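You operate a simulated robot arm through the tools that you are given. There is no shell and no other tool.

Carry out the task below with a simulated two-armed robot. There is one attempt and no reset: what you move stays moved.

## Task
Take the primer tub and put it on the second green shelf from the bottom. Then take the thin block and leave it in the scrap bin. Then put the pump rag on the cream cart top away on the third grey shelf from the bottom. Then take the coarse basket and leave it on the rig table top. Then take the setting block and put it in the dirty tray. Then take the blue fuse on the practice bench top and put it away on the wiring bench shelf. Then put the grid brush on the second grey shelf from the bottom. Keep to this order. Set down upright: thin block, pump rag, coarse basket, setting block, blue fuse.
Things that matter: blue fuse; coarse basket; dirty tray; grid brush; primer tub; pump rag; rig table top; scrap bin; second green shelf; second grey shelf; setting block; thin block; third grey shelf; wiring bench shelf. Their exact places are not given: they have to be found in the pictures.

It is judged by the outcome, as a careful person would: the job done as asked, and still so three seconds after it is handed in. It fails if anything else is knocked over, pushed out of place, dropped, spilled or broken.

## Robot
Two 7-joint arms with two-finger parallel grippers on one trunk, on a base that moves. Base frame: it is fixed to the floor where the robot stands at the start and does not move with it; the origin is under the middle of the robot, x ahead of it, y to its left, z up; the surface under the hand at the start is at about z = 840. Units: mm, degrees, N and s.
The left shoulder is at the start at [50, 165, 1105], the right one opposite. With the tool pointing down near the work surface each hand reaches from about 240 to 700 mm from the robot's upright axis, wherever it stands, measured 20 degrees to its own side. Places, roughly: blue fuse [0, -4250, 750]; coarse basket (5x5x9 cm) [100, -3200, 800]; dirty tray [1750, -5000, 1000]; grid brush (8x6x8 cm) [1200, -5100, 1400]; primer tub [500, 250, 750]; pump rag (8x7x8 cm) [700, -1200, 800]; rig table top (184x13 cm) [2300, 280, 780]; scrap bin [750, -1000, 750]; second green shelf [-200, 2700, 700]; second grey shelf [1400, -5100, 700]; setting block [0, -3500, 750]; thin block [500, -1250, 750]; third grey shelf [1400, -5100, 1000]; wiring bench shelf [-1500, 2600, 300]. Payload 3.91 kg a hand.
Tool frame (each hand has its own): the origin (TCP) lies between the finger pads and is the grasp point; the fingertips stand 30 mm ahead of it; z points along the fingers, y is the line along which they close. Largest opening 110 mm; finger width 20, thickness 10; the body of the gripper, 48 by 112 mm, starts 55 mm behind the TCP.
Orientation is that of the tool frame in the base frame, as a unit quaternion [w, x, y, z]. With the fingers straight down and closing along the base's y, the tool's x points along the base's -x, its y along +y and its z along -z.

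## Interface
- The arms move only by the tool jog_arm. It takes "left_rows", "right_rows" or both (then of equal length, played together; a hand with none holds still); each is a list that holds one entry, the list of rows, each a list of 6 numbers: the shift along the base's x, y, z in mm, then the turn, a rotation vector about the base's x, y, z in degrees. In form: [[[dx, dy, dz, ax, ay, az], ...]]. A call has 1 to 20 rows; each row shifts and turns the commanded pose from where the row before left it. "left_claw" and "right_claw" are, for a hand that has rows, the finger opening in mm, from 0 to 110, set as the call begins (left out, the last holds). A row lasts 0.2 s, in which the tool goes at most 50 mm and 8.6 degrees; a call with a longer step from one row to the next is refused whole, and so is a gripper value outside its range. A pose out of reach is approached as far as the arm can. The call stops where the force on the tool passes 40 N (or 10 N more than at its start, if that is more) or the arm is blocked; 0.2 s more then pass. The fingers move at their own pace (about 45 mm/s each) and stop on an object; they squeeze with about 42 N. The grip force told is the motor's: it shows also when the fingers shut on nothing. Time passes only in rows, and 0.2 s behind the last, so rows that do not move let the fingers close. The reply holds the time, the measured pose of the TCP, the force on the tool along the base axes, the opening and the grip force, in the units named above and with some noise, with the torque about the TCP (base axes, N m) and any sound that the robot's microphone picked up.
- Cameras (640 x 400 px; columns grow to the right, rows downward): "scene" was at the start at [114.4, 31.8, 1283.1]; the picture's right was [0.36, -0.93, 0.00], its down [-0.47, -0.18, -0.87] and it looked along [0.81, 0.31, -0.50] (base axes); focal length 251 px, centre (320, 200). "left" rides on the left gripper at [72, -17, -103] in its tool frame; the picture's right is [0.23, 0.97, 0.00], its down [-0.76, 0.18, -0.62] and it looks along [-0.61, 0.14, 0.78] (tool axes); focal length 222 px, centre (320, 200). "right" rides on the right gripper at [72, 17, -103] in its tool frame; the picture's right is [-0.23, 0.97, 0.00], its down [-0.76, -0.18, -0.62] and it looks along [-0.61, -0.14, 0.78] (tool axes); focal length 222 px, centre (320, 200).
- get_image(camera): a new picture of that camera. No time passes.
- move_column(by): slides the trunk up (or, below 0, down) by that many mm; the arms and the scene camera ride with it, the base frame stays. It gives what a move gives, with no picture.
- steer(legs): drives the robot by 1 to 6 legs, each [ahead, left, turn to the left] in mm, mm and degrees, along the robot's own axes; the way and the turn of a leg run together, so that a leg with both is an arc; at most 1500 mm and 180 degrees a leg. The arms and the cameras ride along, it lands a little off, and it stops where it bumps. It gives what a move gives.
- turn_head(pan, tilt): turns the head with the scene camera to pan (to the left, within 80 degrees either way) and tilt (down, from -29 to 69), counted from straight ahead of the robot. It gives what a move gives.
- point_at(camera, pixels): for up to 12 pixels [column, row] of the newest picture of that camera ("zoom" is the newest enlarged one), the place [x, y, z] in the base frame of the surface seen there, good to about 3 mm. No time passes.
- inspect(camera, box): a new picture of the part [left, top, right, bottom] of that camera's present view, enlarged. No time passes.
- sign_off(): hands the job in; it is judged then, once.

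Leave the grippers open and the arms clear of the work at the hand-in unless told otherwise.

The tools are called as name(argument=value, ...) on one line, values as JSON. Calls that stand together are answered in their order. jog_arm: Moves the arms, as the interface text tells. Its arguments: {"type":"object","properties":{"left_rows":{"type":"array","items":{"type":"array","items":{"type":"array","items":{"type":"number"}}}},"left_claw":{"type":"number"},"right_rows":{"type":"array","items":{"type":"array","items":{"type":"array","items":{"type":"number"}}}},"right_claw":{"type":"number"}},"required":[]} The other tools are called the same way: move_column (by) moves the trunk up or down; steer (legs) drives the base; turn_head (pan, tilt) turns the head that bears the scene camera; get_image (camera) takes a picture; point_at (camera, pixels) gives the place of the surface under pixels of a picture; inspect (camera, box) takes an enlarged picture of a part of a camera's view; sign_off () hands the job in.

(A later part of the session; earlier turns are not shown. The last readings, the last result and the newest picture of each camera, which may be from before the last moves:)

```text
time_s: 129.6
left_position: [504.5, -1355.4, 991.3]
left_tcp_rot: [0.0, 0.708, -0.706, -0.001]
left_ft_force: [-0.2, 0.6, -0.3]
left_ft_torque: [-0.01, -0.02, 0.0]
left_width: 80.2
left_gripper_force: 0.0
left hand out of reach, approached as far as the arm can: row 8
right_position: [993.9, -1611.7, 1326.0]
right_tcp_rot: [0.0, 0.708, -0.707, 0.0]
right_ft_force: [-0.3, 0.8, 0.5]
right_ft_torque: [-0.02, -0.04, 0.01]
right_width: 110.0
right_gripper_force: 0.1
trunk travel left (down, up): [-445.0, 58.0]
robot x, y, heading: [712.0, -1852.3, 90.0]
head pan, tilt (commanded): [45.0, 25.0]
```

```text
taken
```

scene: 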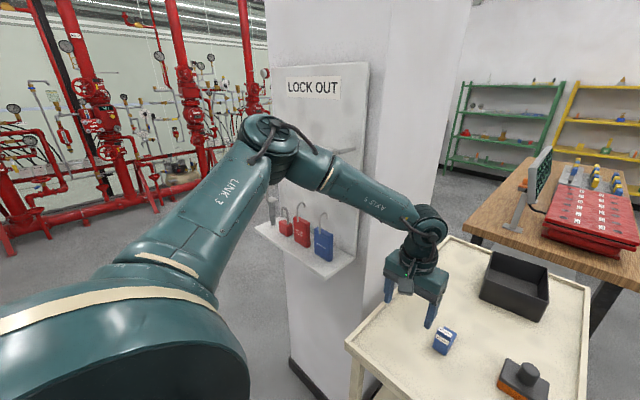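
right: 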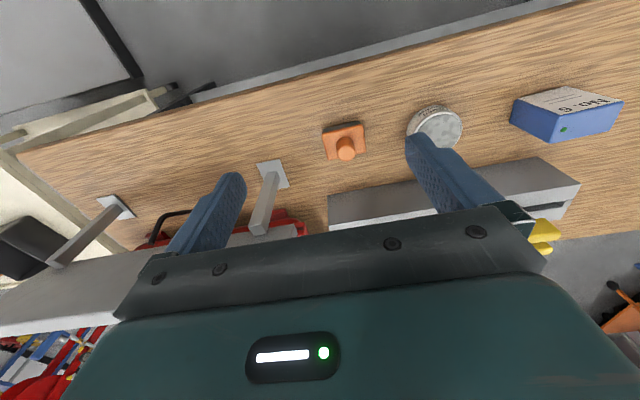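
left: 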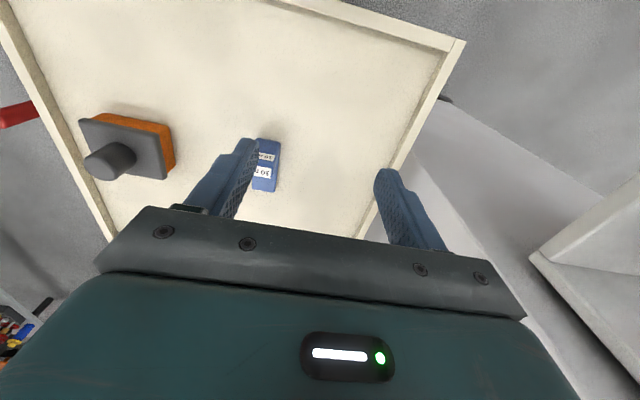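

The upper arm seems limited in how far it can swing inward, so targets more to the left side are easier. I'll turn the robot right by 25°, which puts the block about 39° to its left.

steer(legs=[[0, 0, -25]])

turn_head(pan=35, tilt=35)

get_image(camera="scene")

```text
time_s: 131.3
left_position: [727.7, -1313.3, 991.9]
left_tcp_rot: [0.001, -0.543, 0.84, 0.001]
left_ft_force: [-0.1, 0.2, 0.2]
left_ft_torque: [0.0, 0.0, 0.04]
left_width: 80.0
left_gripper_force: 0.1
right_position: [1070.1, -1749.7, 1326.3]
right_tcp_rot: [0.001, -0.542, 0.84, 0.001]
right_ft_force: [0.2, 0.4, -0.8]
right_ft_torque: [-0.01, 0.04, -0.02]
right_width: 110.0
right_gripper_force: 0.0
trunk travel left (down, up): [-445.0, 58.0]
robot x, y, heading: [713.8, -1854.2, 65.6]
head pan, tilt (commanded): [45.0, 25.0]
```

```text
time_s: 132.0
left_position: [726.7, -1313.2, 991.9]
left_tcp_rot: [0.001, -0.543, 0.84, 0.0]
left_ft_force: [-0.1, 0.4, 0.0]
left_ft_torque: [-0.02, -0.01, 0.0]
left_width: 80.3
left_gripper_force: 0.1
right_position: [1069.0, -1750.4, 1327.5]
right_tcp_rot: [0.001, -0.542, 0.84, 0.001]
right_ft_force: [-0.1, 0.5, 0.2]
right_ft_torque: [-0.03, -0.02, 0.05]
right_width: 109.9
right_gripper_force: 0.2
trunk travel left (down, up): [-445.0, 58.0]
robot x, y, heading: [711.5, -1857.6, 65.8]
head pan, tilt (commanded): [35.0, 35.0]
```

```text
taken
```

scene: 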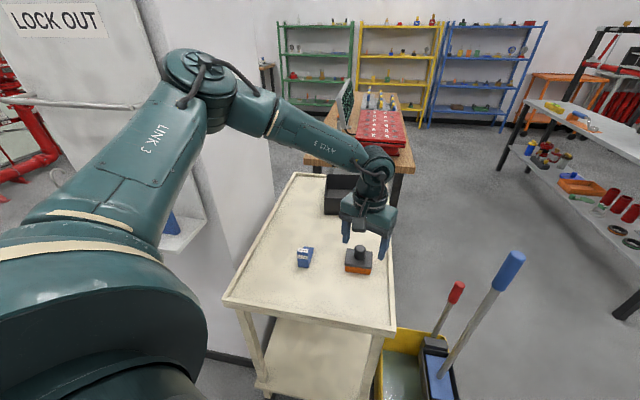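

The hand now hovers between the blue block and the orange pad. I'll move it over the block's upright plate at (567, −1254), yawing +24° so the fingers close along x.

jog_arm(left_rows=[[[-26.7, 9.8, -3, 0, 0, 4.1], [-26.7, 9.8, -5, 0, 0, 4.1], [-26.7, 9.8, -6, 0, 0, 4.1], [-26.7, 9.8, -6, 0, 0, 4.1], [-26.7, 9.8, -6, 0, 0, 4.1], [-26.7, 9.8, -6, 0, 0, 4.1], [0, 0, 0, 0, 0, 0]]], left_claw=80)

get_image(camera="left")

get_image(camera="scene")

```text
time_s: 133.6
left_position: [569.0, -1254.8, 959.3]
left_tcp_rot: [0.0, 0.71, -0.705, -0.001]
left_ft_force: [0.2, -0.1, -0.5]
left_ft_torque: [0.02, -0.01, -0.02]
left_width: 80.2
left_gripper_force: 0.0
right_position: [1069.3, -1749.7, 1326.7]
right_tcp_rot: [0.0, -0.543, 0.84, 0.001]
right_ft_force: [-0.7, 0.0, -0.2]
right_ft_torque: [-0.01, 0.01, 0.0]
right_width: 109.8
right_gripper_force: 0.2
trunk travel left (down, up): [-445.0, 58.0]
robot x, y, heading: [709.6, -1852.1, 66.0]
head pan, tilt (commanded): [35.0, 35.0]
```

```text
taken
```

left: 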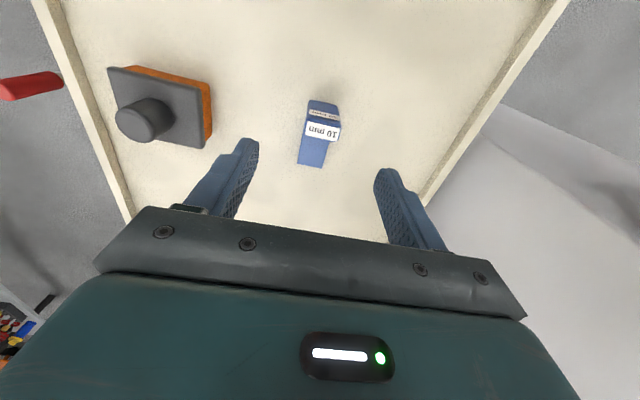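

```text
taken
```

scene: 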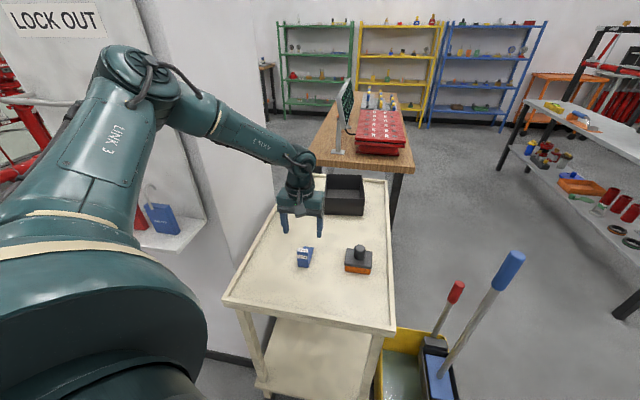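

The hand reached the spot. I'll check the elbow's distance from the LOCK OUT board and measure the block from the left camera.

point_at(camera="scene", pixels=[[130, 75], [150, 60], [160, 100], [190, 110], [165, 225], [150, 195], [40, 60], [100, 65]])

inspect(camera="left", box=[260, 80, 380, 180])

point_at(camera="left", pixels=[[324, 116], [308, 122], [339, 126], [324, 130], [306, 140], [337, 142], [303, 164], [322, 166], [312, 155], [325, 105], [312, 103], [336, 108]])

```text
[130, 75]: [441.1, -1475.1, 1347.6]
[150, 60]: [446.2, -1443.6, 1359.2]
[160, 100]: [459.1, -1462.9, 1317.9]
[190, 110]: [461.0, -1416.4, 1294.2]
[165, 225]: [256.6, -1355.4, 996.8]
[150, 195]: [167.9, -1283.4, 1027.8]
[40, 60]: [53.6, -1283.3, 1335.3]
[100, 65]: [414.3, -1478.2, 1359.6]
```

```text
4.00 times, centred on (320, 130) of left
```

zoom: 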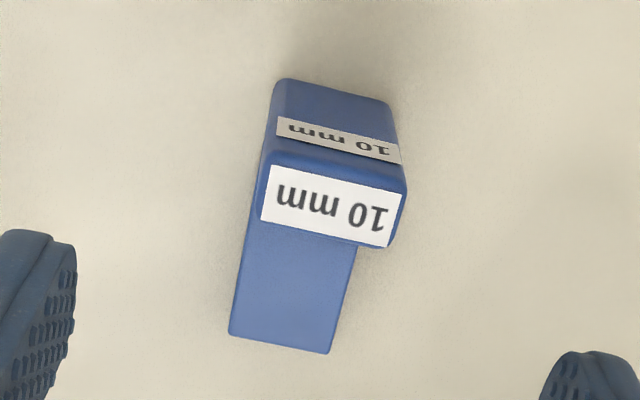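

```text
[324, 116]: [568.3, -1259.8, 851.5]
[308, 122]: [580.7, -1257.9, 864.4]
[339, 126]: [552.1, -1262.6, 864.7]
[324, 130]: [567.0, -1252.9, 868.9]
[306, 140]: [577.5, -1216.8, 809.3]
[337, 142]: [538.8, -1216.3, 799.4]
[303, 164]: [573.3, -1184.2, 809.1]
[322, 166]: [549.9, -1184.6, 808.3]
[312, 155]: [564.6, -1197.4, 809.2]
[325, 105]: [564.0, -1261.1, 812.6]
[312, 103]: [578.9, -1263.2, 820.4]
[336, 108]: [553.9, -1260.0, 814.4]
```

The upright plate is x 552–582, y about −1261 to −1246, top z 869; the foot is 10 mm thick, reaching back to y −1180. I'll lower to z≈847 over the plate and close.

jog_arm(left_rows=[[[-1, 1, -30, 0, 0, 0], [-1, 1, -30, 0, 0, 0], [0, 0, -25, 0, 0, 0], [0, 0, -15, 0, 0, 0], [0, 0, -12, 0, 0, 0], [0, 0, 0, 0, 0, 0]]], left_claw=80)

get_image(camera="left")

```text
time_s: 135.0
left_position: [556.9, -1269.4, 874.4]
left_tcp_rot: [-0.001, 0.709, -0.705, -0.001]
left_ft_force: [0.3, 0.3, -0.9]
left_ft_torque: [0.03, -0.02, 0.04]
left_width: 79.9
left_gripper_force: 0.1
left hand out of reach, approached as far as the arm can: row 3, 4, 5
right_position: [1069.6, -1749.2, 1325.9]
right_tcp_rot: [0.001, -0.543, 0.84, 0.002]
right_ft_force: [-0.4, 0.3, 0.5]
right_ft_torque: [0.01, -0.04, 0.02]
right_width: 110.0
right_gripper_force: 0.0
trunk travel left (down, up): [-445.0, 58.0]
robot x, y, heading: [710.3, -1854.1, 66.1]
head pan, tilt (commanded): [35.0, 35.0]
```

```text
taken
```

left: 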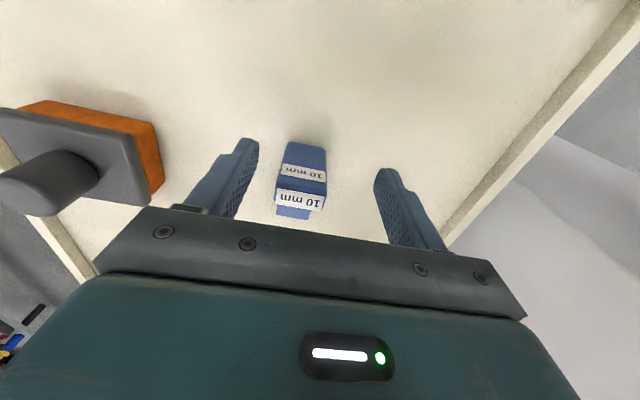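

Lowering with a raised trunk runs out of reach. I'll lift the hand back up over the block and lower the trunk instead.

jog_arm(left_rows=[[[0, 0, 30, 0, 0, 0], [5, 8, 40, 0, 0, 0], [5, 8, 40, 0, 0, 0], [0, 0, 20, 0, 0, 0], [0, 0, 0, 0, 0, 0]]])

move_column(by=-120)

get_image(camera="left")

```text
time_s: 136.2
left_position: [564.6, -1254.0, 1002.2]
left_tcp_rot: [-0.001, 0.709, -0.705, -0.001]
left_ft_force: [0.7, 0.3, -0.6]
left_ft_torque: [0.01, 0.03, 0.03]
left_width: 79.8
left_gripper_force: 0.1
right_position: [1068.7, -1748.6, 1326.7]
right_tcp_rot: [0.0, -0.542, 0.84, 0.002]
right_ft_force: [0.7, 0.1, 0.4]
right_ft_torque: [0.01, 0.0, -0.01]
right_width: 110.1
right_gripper_force: 0.1
trunk travel left (down, up): [-445.0, 58.0]
robot x, y, heading: [713.1, -1853.7, 65.8]
head pan, tilt (commanded): [35.0, 35.0]
```

```text
time_s: 137.7
left_position: [565.6, -1254.0, 882.3]
left_tcp_rot: [-0.001, 0.709, -0.705, 0.0]
left_ft_force: [0.7, -0.3, 0.1]
left_ft_torque: [0.02, -0.02, 0.03]
left_width: 80.1
left_gripper_force: 0.1
right_position: [1068.6, -1749.4, 1207.2]
right_tcp_rot: [0.0, -0.542, 0.84, 0.0]
right_ft_force: [0.5, -0.5, 0.7]
right_ft_torque: [-0.04, -0.03, 0.0]
right_width: 110.0
right_gripper_force: 0.0
trunk travel left (down, up): [-325.0, 178.0]
robot x, y, heading: [711.3, -1857.6, 65.7]
head pan, tilt (commanded): [35.0, 35.0]
```

```text
taken
```

left: 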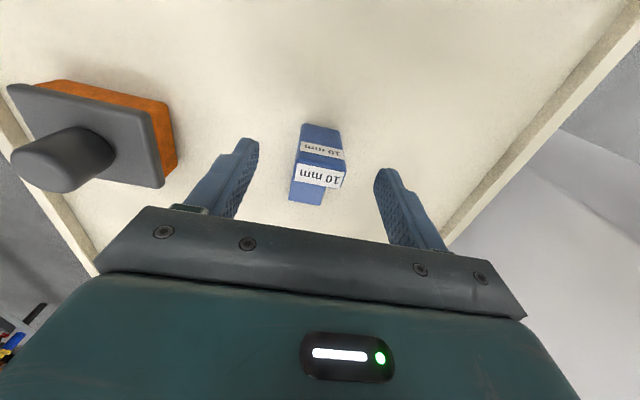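

The hand is at (566, −1254, 882) with the plate between the open fingers. I'll go down 35 mm and then close.

jog_arm(left_rows=[[[0.5, 0.5, -12, 0, 0, 0], [0.5, 0.5, -12, 0, 0, 0], [0, 0, -11, 0, 0, 0], [0, 0, 0, 0, 0, 0]]], left_claw=80)

get_image(camera="left")

```text
time_s: 138.7
left_position: [566.9, -1252.5, 847.0]
left_tcp_rot: [-0.001, 0.709, -0.705, 0.0]
left_ft_force: [0.0, -0.8, -0.7]
left_ft_torque: [0.01, -0.01, 0.04]
left_width: 79.8
left_gripper_force: 0.0
right_position: [1068.9, -1750.0, 1207.1]
right_tcp_rot: [0.001, -0.543, 0.84, 0.001]
right_ft_force: [0.9, -0.9, -0.6]
right_ft_torque: [0.0, 0.0, -0.02]
right_width: 109.9
right_gripper_force: 0.1
trunk travel left (down, up): [-325.0, 178.0]
robot x, y, heading: [715.0, -1853.4, 65.8]
head pan, tilt (commanded): [35.0, 35.0]
```

```text
taken
```

left: 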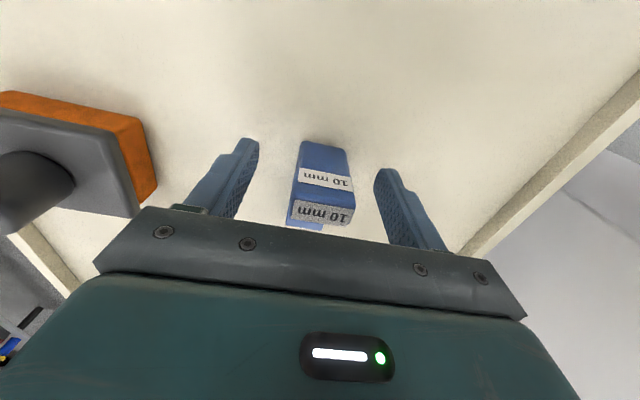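

The plate is centred between the fingers, so I'll close the gripper.

jog_arm(left_rows=[[[0, 0, 0, 0, 0, 0], [0, 0, 0, 0, 0, 0], [0, 0, 0, 0, 0, 0], [0, 0, 0, 0, 0, 0], [0, 0, 0, 0, 0, 0]]], left_claw=10)

get_image(camera="left")

```text
time_s: 139.9
left_position: [566.9, -1253.6, 847.4]
left_tcp_rot: [0.0, 0.709, -0.706, -0.001]
left_ft_force: [-1.2, 0.5, 0.8]
left_ft_torque: [-0.02, 0.0, 0.0]
left_width: 33.1
left_gripper_force: 42.0
right_position: [1068.3, -1749.4, 1207.4]
right_tcp_rot: [0.001, -0.542, 0.84, 0.002]
right_ft_force: [0.2, 0.0, 0.6]
right_ft_torque: [-0.01, -0.02, 0.02]
right_width: 109.9
right_gripper_force: 0.0
trunk travel left (down, up): [-325.0, 178.0]
robot x, y, heading: [714.5, -1849.3, 65.5]
head pan, tilt (commanded): [35.0, 35.0]
```

```text
taken
```

left: 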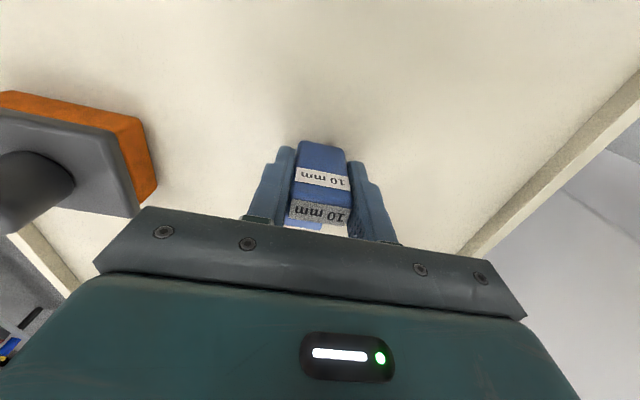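

The block is gripped at 33 mm. I'll lift it clear, then check the room on the far side of the cart for my route.

jog_arm(left_rows=[[[0, 0, 15, 0, 0, 0], [0, 0, 30, 0, 0, 0], [0, 0, 35, 0, 0, 0], [0, 0, 35, 0, 0, 0], [0, 0, 0, 0, 0, 0]]])

get_image(camera="left")

turn_head(pan=-20, tilt=25)

get_image(camera="scene")

```text
time_s: 141.1
left_position: [567.2, -1253.2, 963.1]
left_tcp_rot: [0.0, 0.709, -0.705, -0.001]
left_ft_force: [0.2, -0.1, -2.4]
left_ft_torque: [-0.03, 0.01, 0.01]
left_width: 33.4
left_gripper_force: 42.1
right_position: [1068.9, -1749.1, 1207.1]
right_tcp_rot: [0.001, -0.543, 0.84, 0.0]
right_ft_force: [0.5, 0.6, -0.5]
right_ft_torque: [-0.06, 0.03, -0.01]
right_width: 109.8
right_gripper_force: 0.1
trunk travel left (down, up): [-325.0, 178.0]
robot x, y, heading: [712.7, -1853.3, 65.7]
head pan, tilt (commanded): [35.0, 35.0]
```

```text
taken
```

left: 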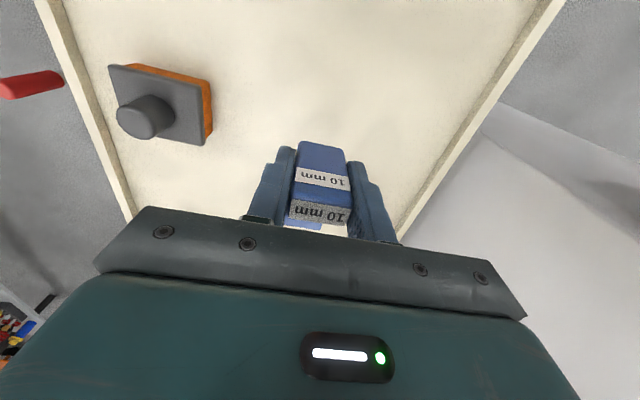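

```text
time_s: 142.3
left_position: [568.3, -1252.9, 962.3]
left_tcp_rot: [0.0, 0.709, -0.705, 0.0]
left_ft_force: [-0.9, -0.6, -1.4]
left_ft_torque: [-0.03, -0.01, 0.02]
left_width: 33.3
left_gripper_force: 41.9
right_position: [1068.0, -1750.9, 1206.8]
right_tcp_rot: [0.0, -0.542, 0.84, 0.001]
right_ft_force: [-0.3, 0.0, -0.4]
right_ft_torque: [0.01, 0.04, -0.03]
right_width: 109.8
right_gripper_force: 0.0
trunk travel left (down, up): [-325.0, 178.0]
robot x, y, heading: [707.4, -1849.5, 65.7]
head pan, tilt (commanded): [-20.0, 25.0]
```

```text
taken
```

scene: 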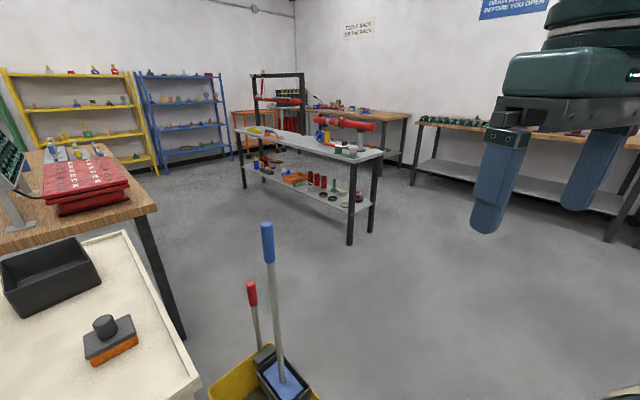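

The block is held. I'll measure the bucket's outer corner, the mop handle, the grey rig table's near legs, and the oak bench's end.

point_at(camera="scene", pixels=[[350, 243], [378, 153], [372, 232], [155, 208], [182, 335], [267, 228], [252, 290], [262, 350], [310, 395], [300, 385], [128, 175], [250, 320]])

turn_head(pan=-5, tilt=50)

get_image(camera="scene")

```text
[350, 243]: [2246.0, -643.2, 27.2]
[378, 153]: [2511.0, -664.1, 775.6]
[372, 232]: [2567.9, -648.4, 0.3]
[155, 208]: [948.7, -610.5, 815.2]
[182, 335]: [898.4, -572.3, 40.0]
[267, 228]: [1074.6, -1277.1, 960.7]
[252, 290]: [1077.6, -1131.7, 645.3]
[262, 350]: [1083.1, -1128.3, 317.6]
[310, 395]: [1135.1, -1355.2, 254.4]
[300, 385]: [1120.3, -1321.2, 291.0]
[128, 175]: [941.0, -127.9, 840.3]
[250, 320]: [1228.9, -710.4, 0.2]
```

```text
time_s: 143.2
left_position: [568.4, -1254.6, 963.0]
left_tcp_rot: [0.0, 0.709, -0.705, -0.001]
left_ft_force: [-1.0, 0.1, -0.8]
left_ft_torque: [-0.01, -0.01, 0.0]
left_width: 33.3
left_gripper_force: 42.7
right_position: [1068.8, -1749.6, 1208.5]
right_tcp_rot: [0.0, -0.542, 0.84, 0.001]
right_ft_force: [0.4, -0.4, 0.9]
right_ft_torque: [0.0, 0.02, 0.02]
right_width: 110.2
right_gripper_force: 0.0
trunk travel left (down, up): [-325.0, 178.0]
robot x, y, heading: [714.2, -1850.3, 65.9]
head pan, tilt (commanded): [-5.0, 50.0]
```

```text
taken
```

scene: 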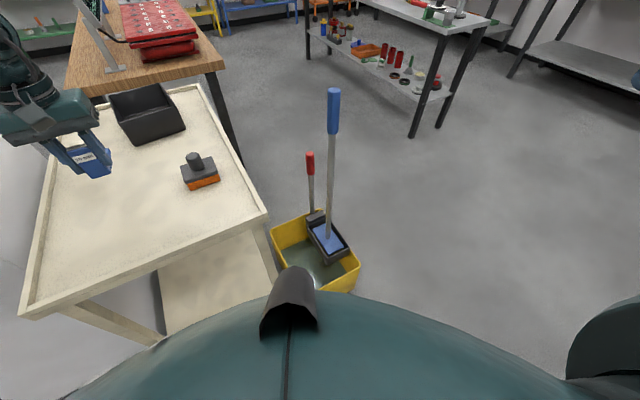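

I'll measure the bucket's outline from this view.

point_at(camera="scene", pixels=[[272, 228], [315, 212], [359, 266], [355, 292], [310, 292], [333, 92], [310, 155], [262, 215], [265, 240]])

```text
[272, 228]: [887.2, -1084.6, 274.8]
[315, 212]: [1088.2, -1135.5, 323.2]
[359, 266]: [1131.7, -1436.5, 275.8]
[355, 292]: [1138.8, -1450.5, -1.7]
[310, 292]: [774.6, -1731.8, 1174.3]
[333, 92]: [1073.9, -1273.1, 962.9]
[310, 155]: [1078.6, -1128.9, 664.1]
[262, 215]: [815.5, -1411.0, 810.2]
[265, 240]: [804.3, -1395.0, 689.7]
```

The bucket covers x 870–1140 and y −1085 to −1440, and the mop handle's top is at (1074, −1275, 985). My plan is to pull the hand in, back away from the cart, go around the bucket at x≈1500, and come up on the cart's far side near the bin.

jog_arm(left_rows=[[[3, -38, 12, 0, 0, 0], [3, -38, 12, 0, 0, 0], [3, -38, 12, 0, 0, 0], [0, 0, 0, 0, 0, 0]]])

steer(legs=[[-228, -103, 0], [0, 0, -65.7], [790, 0, 0]])

turn_head(pan=60, tilt=25)

get_image(camera="scene")

```text
time_s: 144.2
left_position: [574.3, -1367.2, 999.7]
left_tcp_rot: [0.0, 0.709, -0.705, 0.0]
left_ft_force: [0.7, -0.1, -0.9]
left_ft_torque: [-0.04, -0.01, 0.03]
left_width: 33.2
left_gripper_force: 41.5
right_position: [1068.6, -1749.7, 1206.6]
right_tcp_rot: [0.001, -0.542, 0.84, 0.0]
right_ft_force: [-0.1, 0.0, -0.9]
right_ft_torque: [0.0, -0.01, -0.04]
right_width: 110.0
right_gripper_force: 0.0
trunk travel left (down, up): [-325.0, 178.0]
robot x, y, heading: [714.6, -1852.1, 66.0]
head pan, tilt (commanded): [-5.0, 50.0]
```

```text
time_s: 152.7
left_position: [1880.0, -1755.1, 998.7]
left_tcp_rot: [0.001, -0.223, 0.975, 0.0]
left_ft_force: [0.3, 0.0, -0.8]
left_ft_torque: [0.0, 0.02, 0.01]
left_width: 33.3
left_gripper_force: 42.3
right_position: [1748.5, -2365.1, 1206.3]
right_tcp_rot: [0.002, -0.011, 1.0, 0.001]
right_ft_force: [0.7, -0.6, -0.6]
right_ft_torque: [-0.01, 0.01, 0.01]
right_width: 110.2
right_gripper_force: 0.1
trunk travel left (down, up): [-325.0, 178.0]
robot x, y, heading: [1501.4, -2091.3, 1.1]
head pan, tilt (commanded): [-5.0, 50.0]
```

```text
time_s: 154.1
left_position: [1879.7, -1753.6, 998.1]
left_tcp_rot: [0.001, -0.224, 0.975, 0.0]
left_ft_force: [0.1, 0.1, -0.7]
left_ft_torque: [-0.03, 0.01, -0.01]
left_width: 33.3
left_gripper_force: 42.2
right_position: [1747.8, -2366.4, 1206.2]
right_tcp_rot: [0.001, -0.011, 1.0, 0.0]
right_ft_force: [-0.1, -0.2, -0.2]
right_ft_torque: [0.02, 0.03, -0.01]
right_width: 110.2
right_gripper_force: 0.0
trunk travel left (down, up): [-325.0, 178.0]
robot x, y, heading: [1503.5, -2085.7, 1.3]
head pan, tilt (commanded): [60.0, 25.0]
```

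```text
taken
```

scene: 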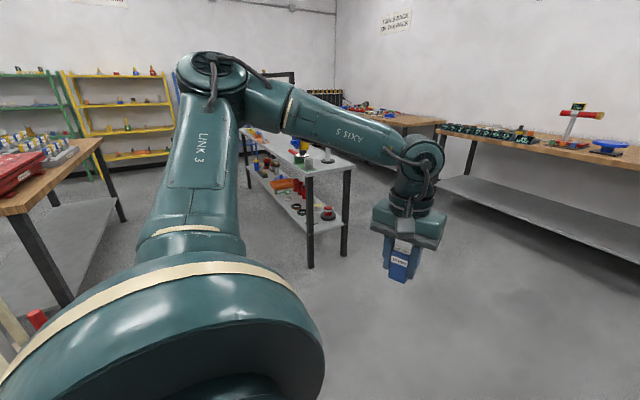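

The route is clear. I'll move sideways (+y) by about 1290 mm to y≈−790, then turn left to heading ≈153°.

steer(legs=[[20, 1290, 0], [0, 0, 151.4]])

turn_head(pan=25, tilt=30)

get_image(camera="scene")

```text
time_s: 172.1
left_position: [997.8, -914.6, 1000.1]
left_tcp_rot: [0.001, 1.0, 0.002, -0.001]
left_ft_force: [-0.1, -0.1, -1.1]
left_ft_torque: [-0.03, 0.01, 0.01]
left_width: 33.2
left_gripper_force: 41.8
right_position: [1380.9, -422.3, 1207.4]
right_tcp_rot: [0.0, 0.977, -0.212, -0.001]
right_ft_force: [1.1, -0.8, 0.3]
right_ft_torque: [-0.05, 0.02, -0.03]
right_width: 110.2
right_gripper_force: 0.1
trunk travel left (down, up): [-325.0, 178.0]
robot x, y, heading: [1481.3, -776.6, 155.8]
head pan, tilt (commanded): [60.0, 25.0]
```

```text
time_s: 173.1
left_position: [998.0, -914.4, 1000.1]
left_tcp_rot: [-0.001, 1.0, 0.002, -0.001]
left_ft_force: [0.3, -0.6, -0.9]
left_ft_torque: [-0.01, 0.01, 0.0]
left_width: 33.4
left_gripper_force: 41.9
right_position: [1380.8, -422.6, 1206.7]
right_tcp_rot: [0.001, 0.977, -0.211, -0.001]
right_ft_force: [0.5, -0.2, 1.0]
right_ft_torque: [0.01, 0.03, -0.02]
right_width: 110.2
right_gripper_force: 0.1
trunk travel left (down, up): [-325.0, 178.0]
robot x, y, heading: [1483.4, -779.2, 155.6]
head pan, tilt (commanded): [25.0, 30.0]
```

```text
taken
```

scene: 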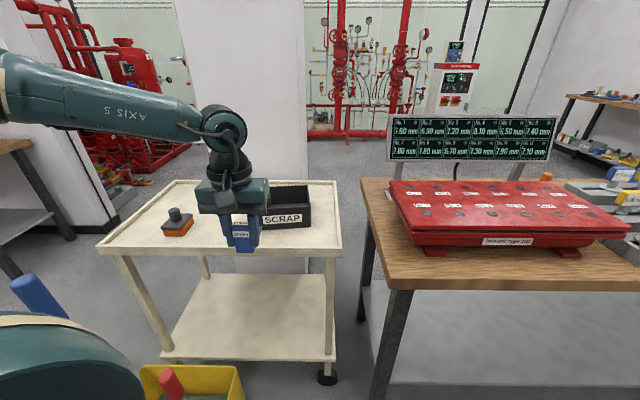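

The bin is labelled SCRAP. I'll drive about 215 mm toward −x so the block comes near the bin.

steer(legs=[[192, 98, 0]])

get_image(camera="scene")

get_image(camera="left")

```text
time_s: 174.8
left_position: [779.0, -920.7, 999.9]
left_tcp_rot: [0.001, 1.0, 0.001, -0.001]
left_ft_force: [0.0, -0.2, -1.6]
left_ft_torque: [-0.01, -0.07, 0.02]
left_width: 33.5
left_gripper_force: 41.7
right_position: [1163.1, -427.9, 1207.5]
right_tcp_rot: [0.0, 0.977, -0.212, -0.002]
right_ft_force: [-0.3, 0.0, -0.2]
right_ft_torque: [-0.02, -0.05, -0.02]
right_width: 110.3
right_gripper_force: 0.1
trunk travel left (down, up): [-325.0, 178.0]
robot x, y, heading: [1262.9, -784.8, 155.7]
head pan, tilt (commanded): [25.0, 30.0]
```

```text
taken
```

scene: 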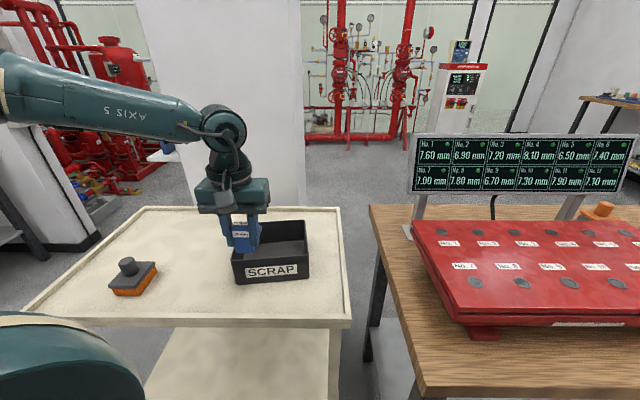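

```text
taken
```

left: 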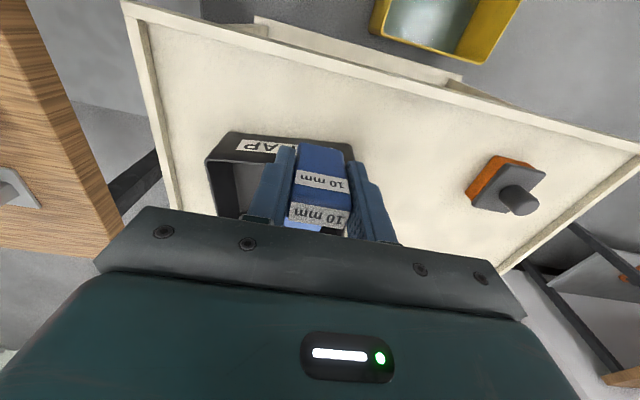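

The hand is close to the bin. I'll measure the rim and the floor of the bin from this view.

inspect(camera="scene", box=[180, 190, 340, 300])

point_at(camera="scene", pixels=[[232, 254], [309, 252], [308, 222], [262, 222], [285, 240], [270, 232], [300, 238], [290, 247], [275, 224], [240, 283]])

```text
3.64 times, centred on (260, 245) of scene
```

zoom: 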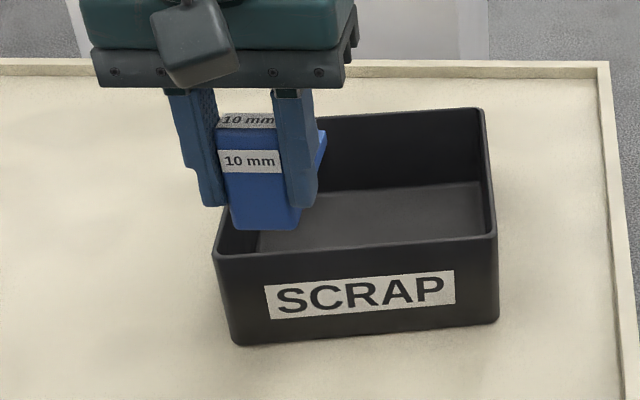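

```text
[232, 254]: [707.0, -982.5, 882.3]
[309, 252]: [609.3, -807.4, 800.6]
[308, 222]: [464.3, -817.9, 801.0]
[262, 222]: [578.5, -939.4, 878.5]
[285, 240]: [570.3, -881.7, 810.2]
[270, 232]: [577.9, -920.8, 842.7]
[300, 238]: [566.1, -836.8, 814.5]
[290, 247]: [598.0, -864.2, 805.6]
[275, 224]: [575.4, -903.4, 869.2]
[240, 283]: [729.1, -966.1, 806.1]
```

The bin floor is at z≈805, with the interior about x 580–710 and y −975 to −822. I'll move the block over the bin at (679, −900) and lower it to just above the floor.

jog_arm(left_rows=[[[-25, 5, 0, 0, 0, 0], [-25, 5, 0, 0, 0, 0], [-25, 5, 0, 0, 0, 0], [-25, 5, 0, 0, 0, 0], [0, 0, 0, 0, 0, 0]]])

get_image(camera="left")

inspect(camera="scene", box=[180, 170, 340, 300])

```text
time_s: 176.0
left_position: [681.0, -900.7, 999.1]
left_tcp_rot: [0.0, 1.0, 0.001, -0.001]
left_ft_force: [-0.1, 0.3, -1.5]
left_ft_torque: [0.02, -0.01, 0.01]
left_width: 33.3
left_gripper_force: 41.6
right_position: [1165.0, -428.3, 1207.2]
right_tcp_rot: [0.0, 0.977, -0.213, -0.001]
right_ft_force: [0.0, 0.8, -0.5]
right_ft_torque: [0.0, 0.01, -0.05]
right_width: 110.1
right_gripper_force: 0.0
trunk travel left (down, up): [-325.0, 178.0]
robot x, y, heading: [1265.1, -783.9, 155.5]
head pan, tilt (commanded): [25.0, 30.0]
```

```text
taken
```

left: 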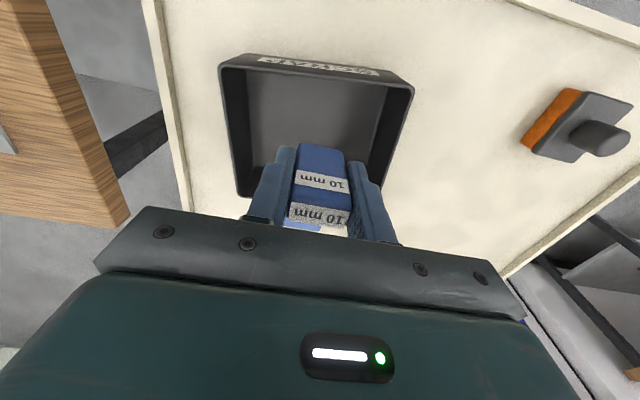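

```text
3.08 times, centred on (260, 235) of scene
```

zoom: 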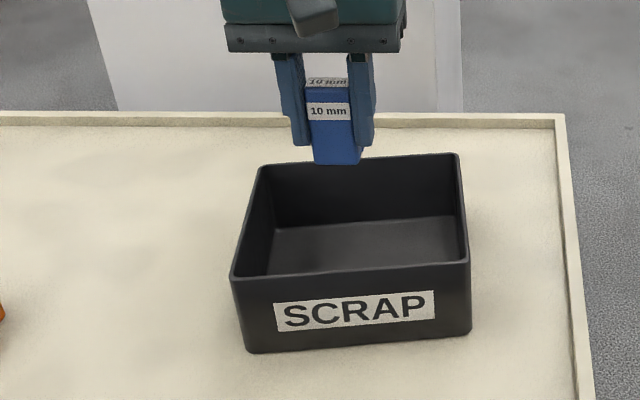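

The block is above the bin. I'll lower it to z≈868 and look.

jog_arm(left_rows=[[[0, 0, -35, 0, 0, 0], [0, 0, -35, 0, 0, 0], [0, 0, -30, 0, 0, 0], [0, 0, -20, 0, 0, 0], [0, 0, -10, 0, 0, 0], [0, 0, 0, 0, 0, 0]]])

get_image(camera="left")

inspect(camera="scene", box=[180, 170, 340, 300])

```text
time_s: 177.4
left_position: [679.3, -900.3, 867.8]
left_tcp_rot: [0.0, 1.0, 0.001, -0.001]
left_ft_force: [0.1, 0.7, -0.4]
left_ft_torque: [0.0, -0.02, 0.0]
left_width: 33.4
left_gripper_force: 41.7
right_position: [1165.5, -428.4, 1206.5]
right_tcp_rot: [0.001, 0.977, -0.212, -0.002]
right_ft_force: [-0.2, -0.3, 0.0]
right_ft_torque: [0.03, 0.05, 0.03]
right_width: 110.1
right_gripper_force: 0.1
trunk travel left (down, up): [-325.0, 178.0]
robot x, y, heading: [1265.0, -782.8, 155.4]
head pan, tilt (commanded): [25.0, 30.0]
```

```text
taken
```

left: 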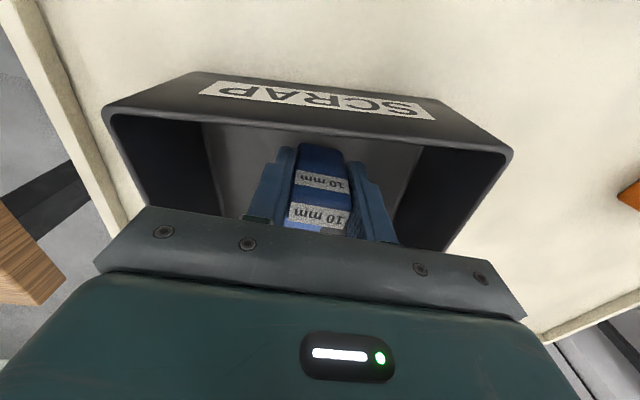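

```text
3.08 times, centred on (260, 235) of scene
```

zoom: 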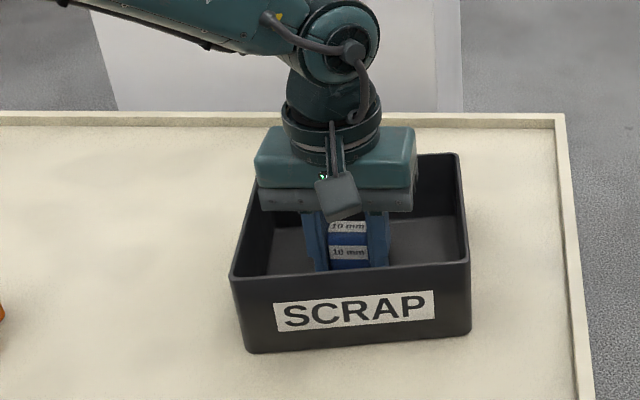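

The block is inside the bin walls with clearance all round. I'll lower it slowly until it touches the floor.

jog_arm(left_rows=[[[0, 0, -6, 0, 0, 0], [0, 0, -4, 0, 0, 0], [0, 0, -2, 0, 0, 0], [0, 0, 0, 0, 0, 0]]])

jog_arm(left_rows=[[[0, 0, -1, 0, 0, 0], [0, 0, -1, 0, 0, 0], [0, 0, 0, 0, 0, 0]]])

```text
time_s: 178.4
left_position: [679.4, -900.2, 856.4]
left_tcp_rot: [-0.001, 1.0, 0.001, -0.001]
left_ft_force: [-0.1, 0.3, -0.3]
left_ft_torque: [-0.01, -0.06, 0.0]
left_width: 33.4
left_gripper_force: 41.9
right_position: [1165.9, -427.5, 1206.6]
right_tcp_rot: [0.0, 0.977, -0.212, -0.001]
right_ft_force: [0.6, 0.8, 0.3]
right_ft_torque: [-0.02, 0.0, -0.02]
right_width: 110.0
right_gripper_force: 0.0
trunk travel left (down, up): [-325.0, 178.0]
robot x, y, heading: [1264.4, -784.7, 155.3]
head pan, tilt (commanded): [25.0, 30.0]
```

```text
time_s: 179.2
left_position: [679.0, -900.6, 853.9]
left_tcp_rot: [0.0, 1.0, 0.0, -0.001]
left_ft_force: [-0.2, -0.2, -0.6]
left_ft_torque: [0.0, -0.03, -0.02]
left_width: 33.2
left_gripper_force: 41.2
right_position: [1165.1, -428.7, 1206.2]
right_tcp_rot: [0.0, 0.977, -0.212, -0.001]
right_ft_force: [-0.3, 0.3, -0.4]
right_ft_torque: [-0.01, -0.01, 0.02]
right_width: 109.9
right_gripper_force: 0.2
trunk travel left (down, up): [-325.0, 178.0]
robot x, y, heading: [1266.9, -787.2, 155.5]
head pan, tilt (commanded): [25.0, 30.0]
```

No contact yet. I'll continue in 1 mm steps, watching the force.

jog_arm(left_rows=[[[0, 0, -1, 0, 0, 0], [0, 0, 0, 0, 0, 0]]])

jog_arm(left_rows=[[[0, 0, -1, 0, 0, 0], [0, 0, 0, 0, 0, 0]]])

jog_arm(left_rows=[[[0, 0, -1, 0, 0, 0], [0, 0, 0, 0, 0, 0]]])

```text
time_s: 179.8
left_position: [681.2, -900.3, 853.0]
left_tcp_rot: [0.0, 1.0, 0.002, -0.001]
left_ft_force: [0.2, -0.1, -0.3]
left_ft_torque: [0.04, -0.02, 0.0]
left_width: 33.2
left_gripper_force: 42.1
right_position: [1165.5, -428.7, 1206.3]
right_tcp_rot: [0.001, 0.977, -0.212, -0.001]
right_ft_force: [0.5, 0.1, 0.0]
right_ft_torque: [-0.01, 0.01, 0.01]
right_width: 110.0
right_gripper_force: 0.1
trunk travel left (down, up): [-325.0, 178.0]
robot x, y, heading: [1265.4, -786.6, 155.6]
head pan, tilt (commanded): [25.0, 30.0]
```

```text
time_s: 180.4
left_position: [679.3, -901.2, 852.7]
left_tcp_rot: [0.0, 1.0, 0.001, -0.001]
left_ft_force: [0.1, -0.5, 0.4]
left_ft_torque: [-0.01, 0.04, 0.02]
left_width: 33.1
left_gripper_force: 41.5
right_position: [1165.8, -427.0, 1206.8]
right_tcp_rot: [0.0, 0.977, -0.213, -0.001]
right_ft_force: [-0.1, -0.4, -0.1]
right_ft_torque: [0.0, 0.0, 0.02]
right_width: 110.1
right_gripper_force: 0.0
trunk travel left (down, up): [-325.0, 178.0]
robot x, y, heading: [1266.8, -785.0, 155.6]
head pan, tilt (commanded): [25.0, 30.0]
```

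```text
time_s: 181.0
left_position: [678.6, -899.8, 853.0]
left_tcp_rot: [0.0, 1.0, 0.001, -0.001]
left_ft_force: [-1.0, -2.3, 6.5]
left_ft_torque: [-0.11, 0.07, -0.02]
left_width: 33.1
left_gripper_force: 42.1
right_position: [1166.3, -428.6, 1207.1]
right_tcp_rot: [0.001, 0.977, -0.212, -0.001]
right_ft_force: [-0.2, 0.4, 0.3]
right_ft_torque: [-0.04, -0.01, -0.02]
right_width: 109.8
right_gripper_force: 0.0
trunk travel left (down, up): [-325.0, 178.0]
robot x, y, heading: [1268.9, -784.6, 155.3]
head pan, tilt (commanded): [25.0, 30.0]
```

There's contact at +6.5 N, so the block is standing on the bin floor. I'll open to 65 mm and lift straight up.

jog_arm(left_rows=[[[0, 0, 0, 0, 0, 0], [0, 0, 0, 0, 0, 0], [0, 0, 0, 0, 0, 0]]], left_claw=65)

jog_arm(left_rows=[[[0, 0, 15, 0, 0, 0], [0, 0, 30, 0, 0, 0], [0, 0, 35, 0, 0, 0], [0, 0, 35, 0, 0, 0], [0, 0, 35, 0, 0, 0], [0, 0, 0, 0, 0, 0]]])

get_image(camera="left")

inspect(camera="scene", box=[180, 170, 340, 300])

```text
time_s: 181.8
left_position: [679.4, -900.6, 851.9]
left_tcp_rot: [0.0, 1.0, 0.001, -0.001]
left_ft_force: [-0.1, 0.2, -1.0]
left_ft_torque: [-0.01, 0.01, -0.03]
left_width: 64.9
left_gripper_force: 0.0
right_position: [1165.8, -427.7, 1207.5]
right_tcp_rot: [0.0, 0.977, -0.212, 0.0]
right_ft_force: [-0.3, -0.3, -0.9]
right_ft_torque: [-0.03, -0.01, 0.03]
right_width: 110.2
right_gripper_force: 0.0
trunk travel left (down, up): [-325.0, 178.0]
robot x, y, heading: [1264.9, -783.8, 155.5]
head pan, tilt (commanded): [25.0, 30.0]
```

```text
time_s: 183.2
left_position: [679.1, -901.5, 1001.2]
left_tcp_rot: [0.001, 1.0, 0.001, 0.0]
left_ft_force: [-0.6, 0.1, 0.5]
left_ft_torque: [0.03, -0.02, 0.01]
left_width: 64.9
left_gripper_force: 0.1
right_position: [1165.0, -427.9, 1207.2]
right_tcp_rot: [0.0, 0.977, -0.214, -0.001]
right_ft_force: [0.5, 0.5, 0.3]
right_ft_torque: [0.02, -0.01, 0.0]
right_width: 110.1
right_gripper_force: 0.2
trunk travel left (down, up): [-325.0, 178.0]
robot x, y, heading: [1265.4, -786.2, 155.4]
head pan, tilt (commanded): [25.0, 30.0]
```

```text
taken
```

left: 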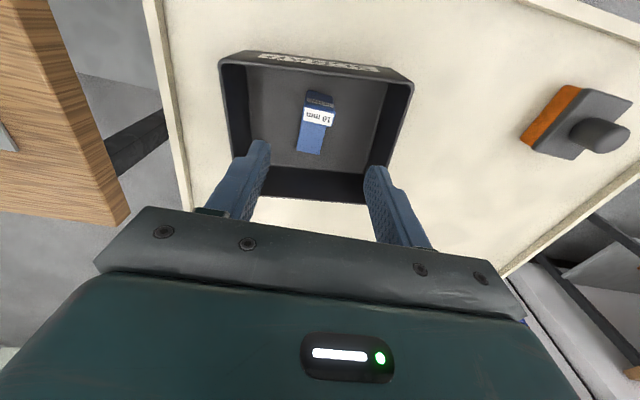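

```text
3.08 times, centred on (260, 235) of scene
```

zoom: 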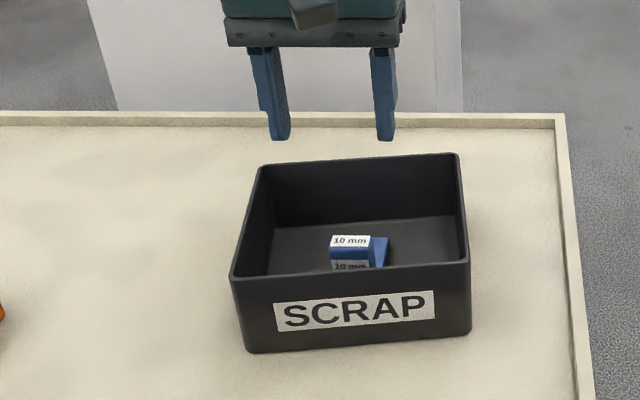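

The thin block stands upright in the scrap bin. Next is the pump rag. I'll retract the hand, back out from the cart, turn to face +x, and go back around the bucket to the cart's end.

jog_arm(left_rows=[[[25, -5, 0, 0, 0, 0], [25, -5, 0, 0, 0, 0], [25, -5, 0, 0, 0, 0], [25, -5, 0, 0, 0, 0], [0, 0, 0, 0, 0, 0]]])

steer(legs=[[-192, -98, 0], [0, 0, -154.5], [0, -1320, 0]])

```text
time_s: 184.4
left_position: [780.1, -921.9, 1002.6]
left_tcp_rot: [0.0, 1.0, 0.001, -0.001]
left_ft_force: [0.4, 0.1, -0.1]
left_ft_torque: [-0.02, -0.01, 0.01]
left_width: 64.8
left_gripper_force: 0.1
right_position: [1165.1, -427.0, 1207.6]
right_tcp_rot: [0.001, 0.977, -0.212, -0.001]
right_ft_force: [0.0, -0.5, 0.3]
right_ft_torque: [0.02, 0.02, -0.01]
right_width: 109.9
right_gripper_force: 0.1
trunk travel left (down, up): [-325.0, 178.0]
robot x, y, heading: [1270.2, -780.2, 155.4]
head pan, tilt (commanded): [25.0, 30.0]
```

```text
time_s: 204.0
left_position: [1905.3, -1779.8, 1001.5]
left_tcp_rot: [0.001, -0.227, 0.974, 0.0]
left_ft_force: [0.4, 0.0, -0.1]
left_ft_torque: [0.02, 0.0, 0.0]
left_width: 65.1
left_gripper_force: 0.0
right_position: [1778.7, -2392.7, 1206.6]
right_tcp_rot: [0.001, -0.015, 1.0, 0.0]
right_ft_force: [0.0, 0.8, -0.5]
right_ft_torque: [0.0, 0.0, 0.02]
right_width: 110.2
right_gripper_force: 0.0
trunk travel left (down, up): [-325.0, 178.0]
robot x, y, heading: [1527.9, -2120.7, 1.7]
head pan, tilt (commanded): [25.0, 30.0]
```

I'm at (1528, −2121). I'll drive back 700 mm in −x, turn left to heading ≈66°, and move in toward the cart's end.

steer(legs=[[-700, 0, 0], [0, 0, 64], [255, 115, 0]])

turn_head(pan=25, tilt=35)

get_image(camera="scene")

```text
time_s: 212.2
left_position: [699.2, -1371.2, 1002.0]
left_tcp_rot: [0.0, -0.701, 0.713, 0.0]
left_ft_force: [-0.2, 0.1, -1.1]
left_ft_torque: [0.01, 0.0, 0.0]
left_width: 64.8
left_gripper_force: 0.1
right_position: [1184.5, -1765.4, 1207.1]
right_tcp_rot: [0.0, -0.533, 0.846, 0.001]
right_ft_force: [-0.5, 0.4, 0.8]
right_ft_torque: [0.0, -0.03, -0.01]
right_width: 110.3
right_gripper_force: 0.1
trunk travel left (down, up): [-325.0, 178.0]
robot x, y, heading: [828.5, -1858.2, 64.3]
head pan, tilt (commanded): [25.0, 30.0]
```

```text
time_s: 212.8
left_position: [699.4, -1371.6, 1002.5]
left_tcp_rot: [0.0, -0.701, 0.713, 0.001]
left_ft_force: [0.6, 0.2, 0.4]
left_ft_torque: [-0.01, -0.01, 0.01]
left_width: 64.8
left_gripper_force: 0.0
right_position: [1186.1, -1767.6, 1206.0]
right_tcp_rot: [0.001, -0.533, 0.846, 0.001]
right_ft_force: [0.0, 0.2, 0.5]
right_ft_torque: [-0.01, -0.01, -0.01]
right_width: 110.1
right_gripper_force: 0.1
trunk travel left (down, up): [-325.0, 178.0]
robot x, y, heading: [825.3, -1861.3, 64.4]
head pan, tilt (commanded): [25.0, 35.0]
```

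```text
taken
```

scene: 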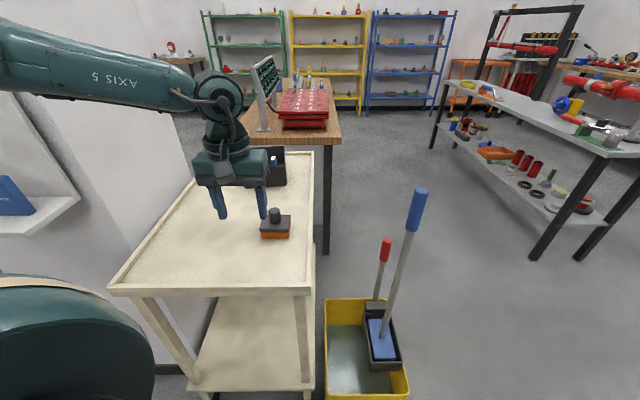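

The pump rag is at about (275, 225). I'll zoom in and measure the pad and the knob.

inspect(camera="scene", box=[230, 190, 330, 260])

point_at(camera="zoom", pixels=[[200, 225], [385, 225], [390, 265], [195, 270], [205, 305], [380, 305], [285, 125], [285, 190], [250, 160], [325, 160], [290, 245], [285, 330]])

```text
5.71 times, centred on (280, 225) of scene
```

zoom: 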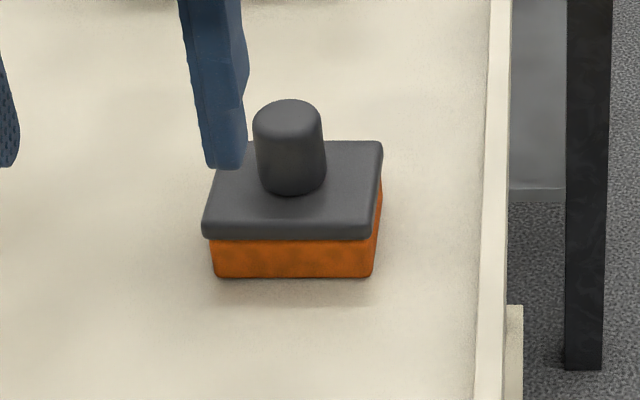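

```text
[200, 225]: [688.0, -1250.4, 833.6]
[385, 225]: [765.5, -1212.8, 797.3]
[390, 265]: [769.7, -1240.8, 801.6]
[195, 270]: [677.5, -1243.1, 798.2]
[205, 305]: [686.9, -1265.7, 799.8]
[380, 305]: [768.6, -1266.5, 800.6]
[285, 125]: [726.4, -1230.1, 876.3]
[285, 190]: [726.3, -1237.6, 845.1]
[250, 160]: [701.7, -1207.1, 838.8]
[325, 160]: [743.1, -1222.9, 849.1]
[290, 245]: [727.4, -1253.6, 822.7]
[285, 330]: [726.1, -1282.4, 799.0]
```

The pad spans x 687–766 and y about −1253 to −1183, with its top plate at z≈838. The knob is at (726, −1220) and its top at z≈880. I'll pitch the left hand 40° forward, open to 110, and hover over it.

jog_arm(left_rows=[[[3.4, 19.1, -5, 5, 0, 0], [3.4, 19.1, -5, 5, 0, 0], [3.4, 19.1, -5, 5, 0, 0], [3.4, 19.1, -5, 5, 0, 0], [3.4, 19.1, -5, 5, 0, 0], [3.4, 19.1, -5, 5, 0, 0], [3.4, 19.1, -5, 5, 0, 0], [3.4, 19.1, -5, 5, 0, 0], [0, 0, 0, 0, 0, 0]]], left_claw=110)

get_image(camera="left")

get_image(camera="scene")

```text
time_s: 214.8
left_position: [727.5, -1218.8, 961.3]
left_tcp_rot: [0.24, -0.659, 0.67, 0.245]
left_ft_force: [-0.2, 0.5, -0.3]
left_ft_torque: [-0.02, 0.0, 0.0]
left_width: 109.8
left_gripper_force: 0.0
right_position: [1184.4, -1766.0, 1206.7]
right_tcp_rot: [0.0, -0.533, 0.846, 0.001]
right_ft_force: [-0.9, -0.1, 0.3]
right_ft_torque: [0.0, -0.04, 0.01]
right_width: 110.1
right_gripper_force: 0.1
trunk travel left (down, up): [-325.0, 178.0]
robot x, y, heading: [825.9, -1858.8, 64.5]
head pan, tilt (commanded): [25.0, 35.0]
```

```text
taken
```

left: 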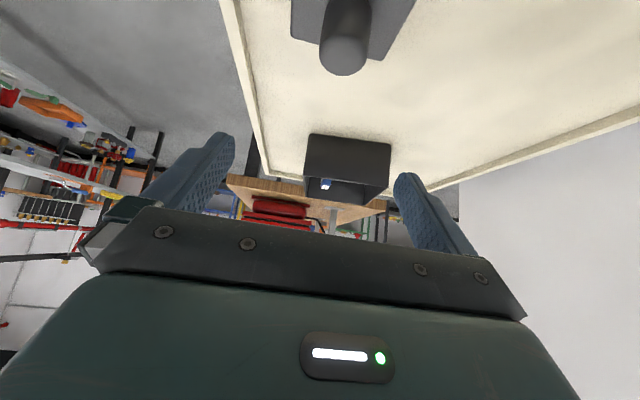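

```text
taken
```

scene: 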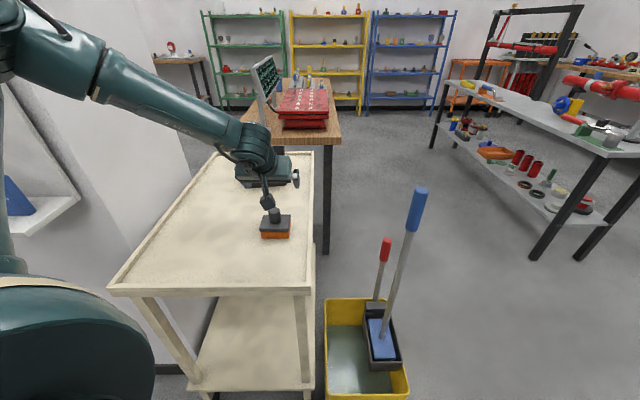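

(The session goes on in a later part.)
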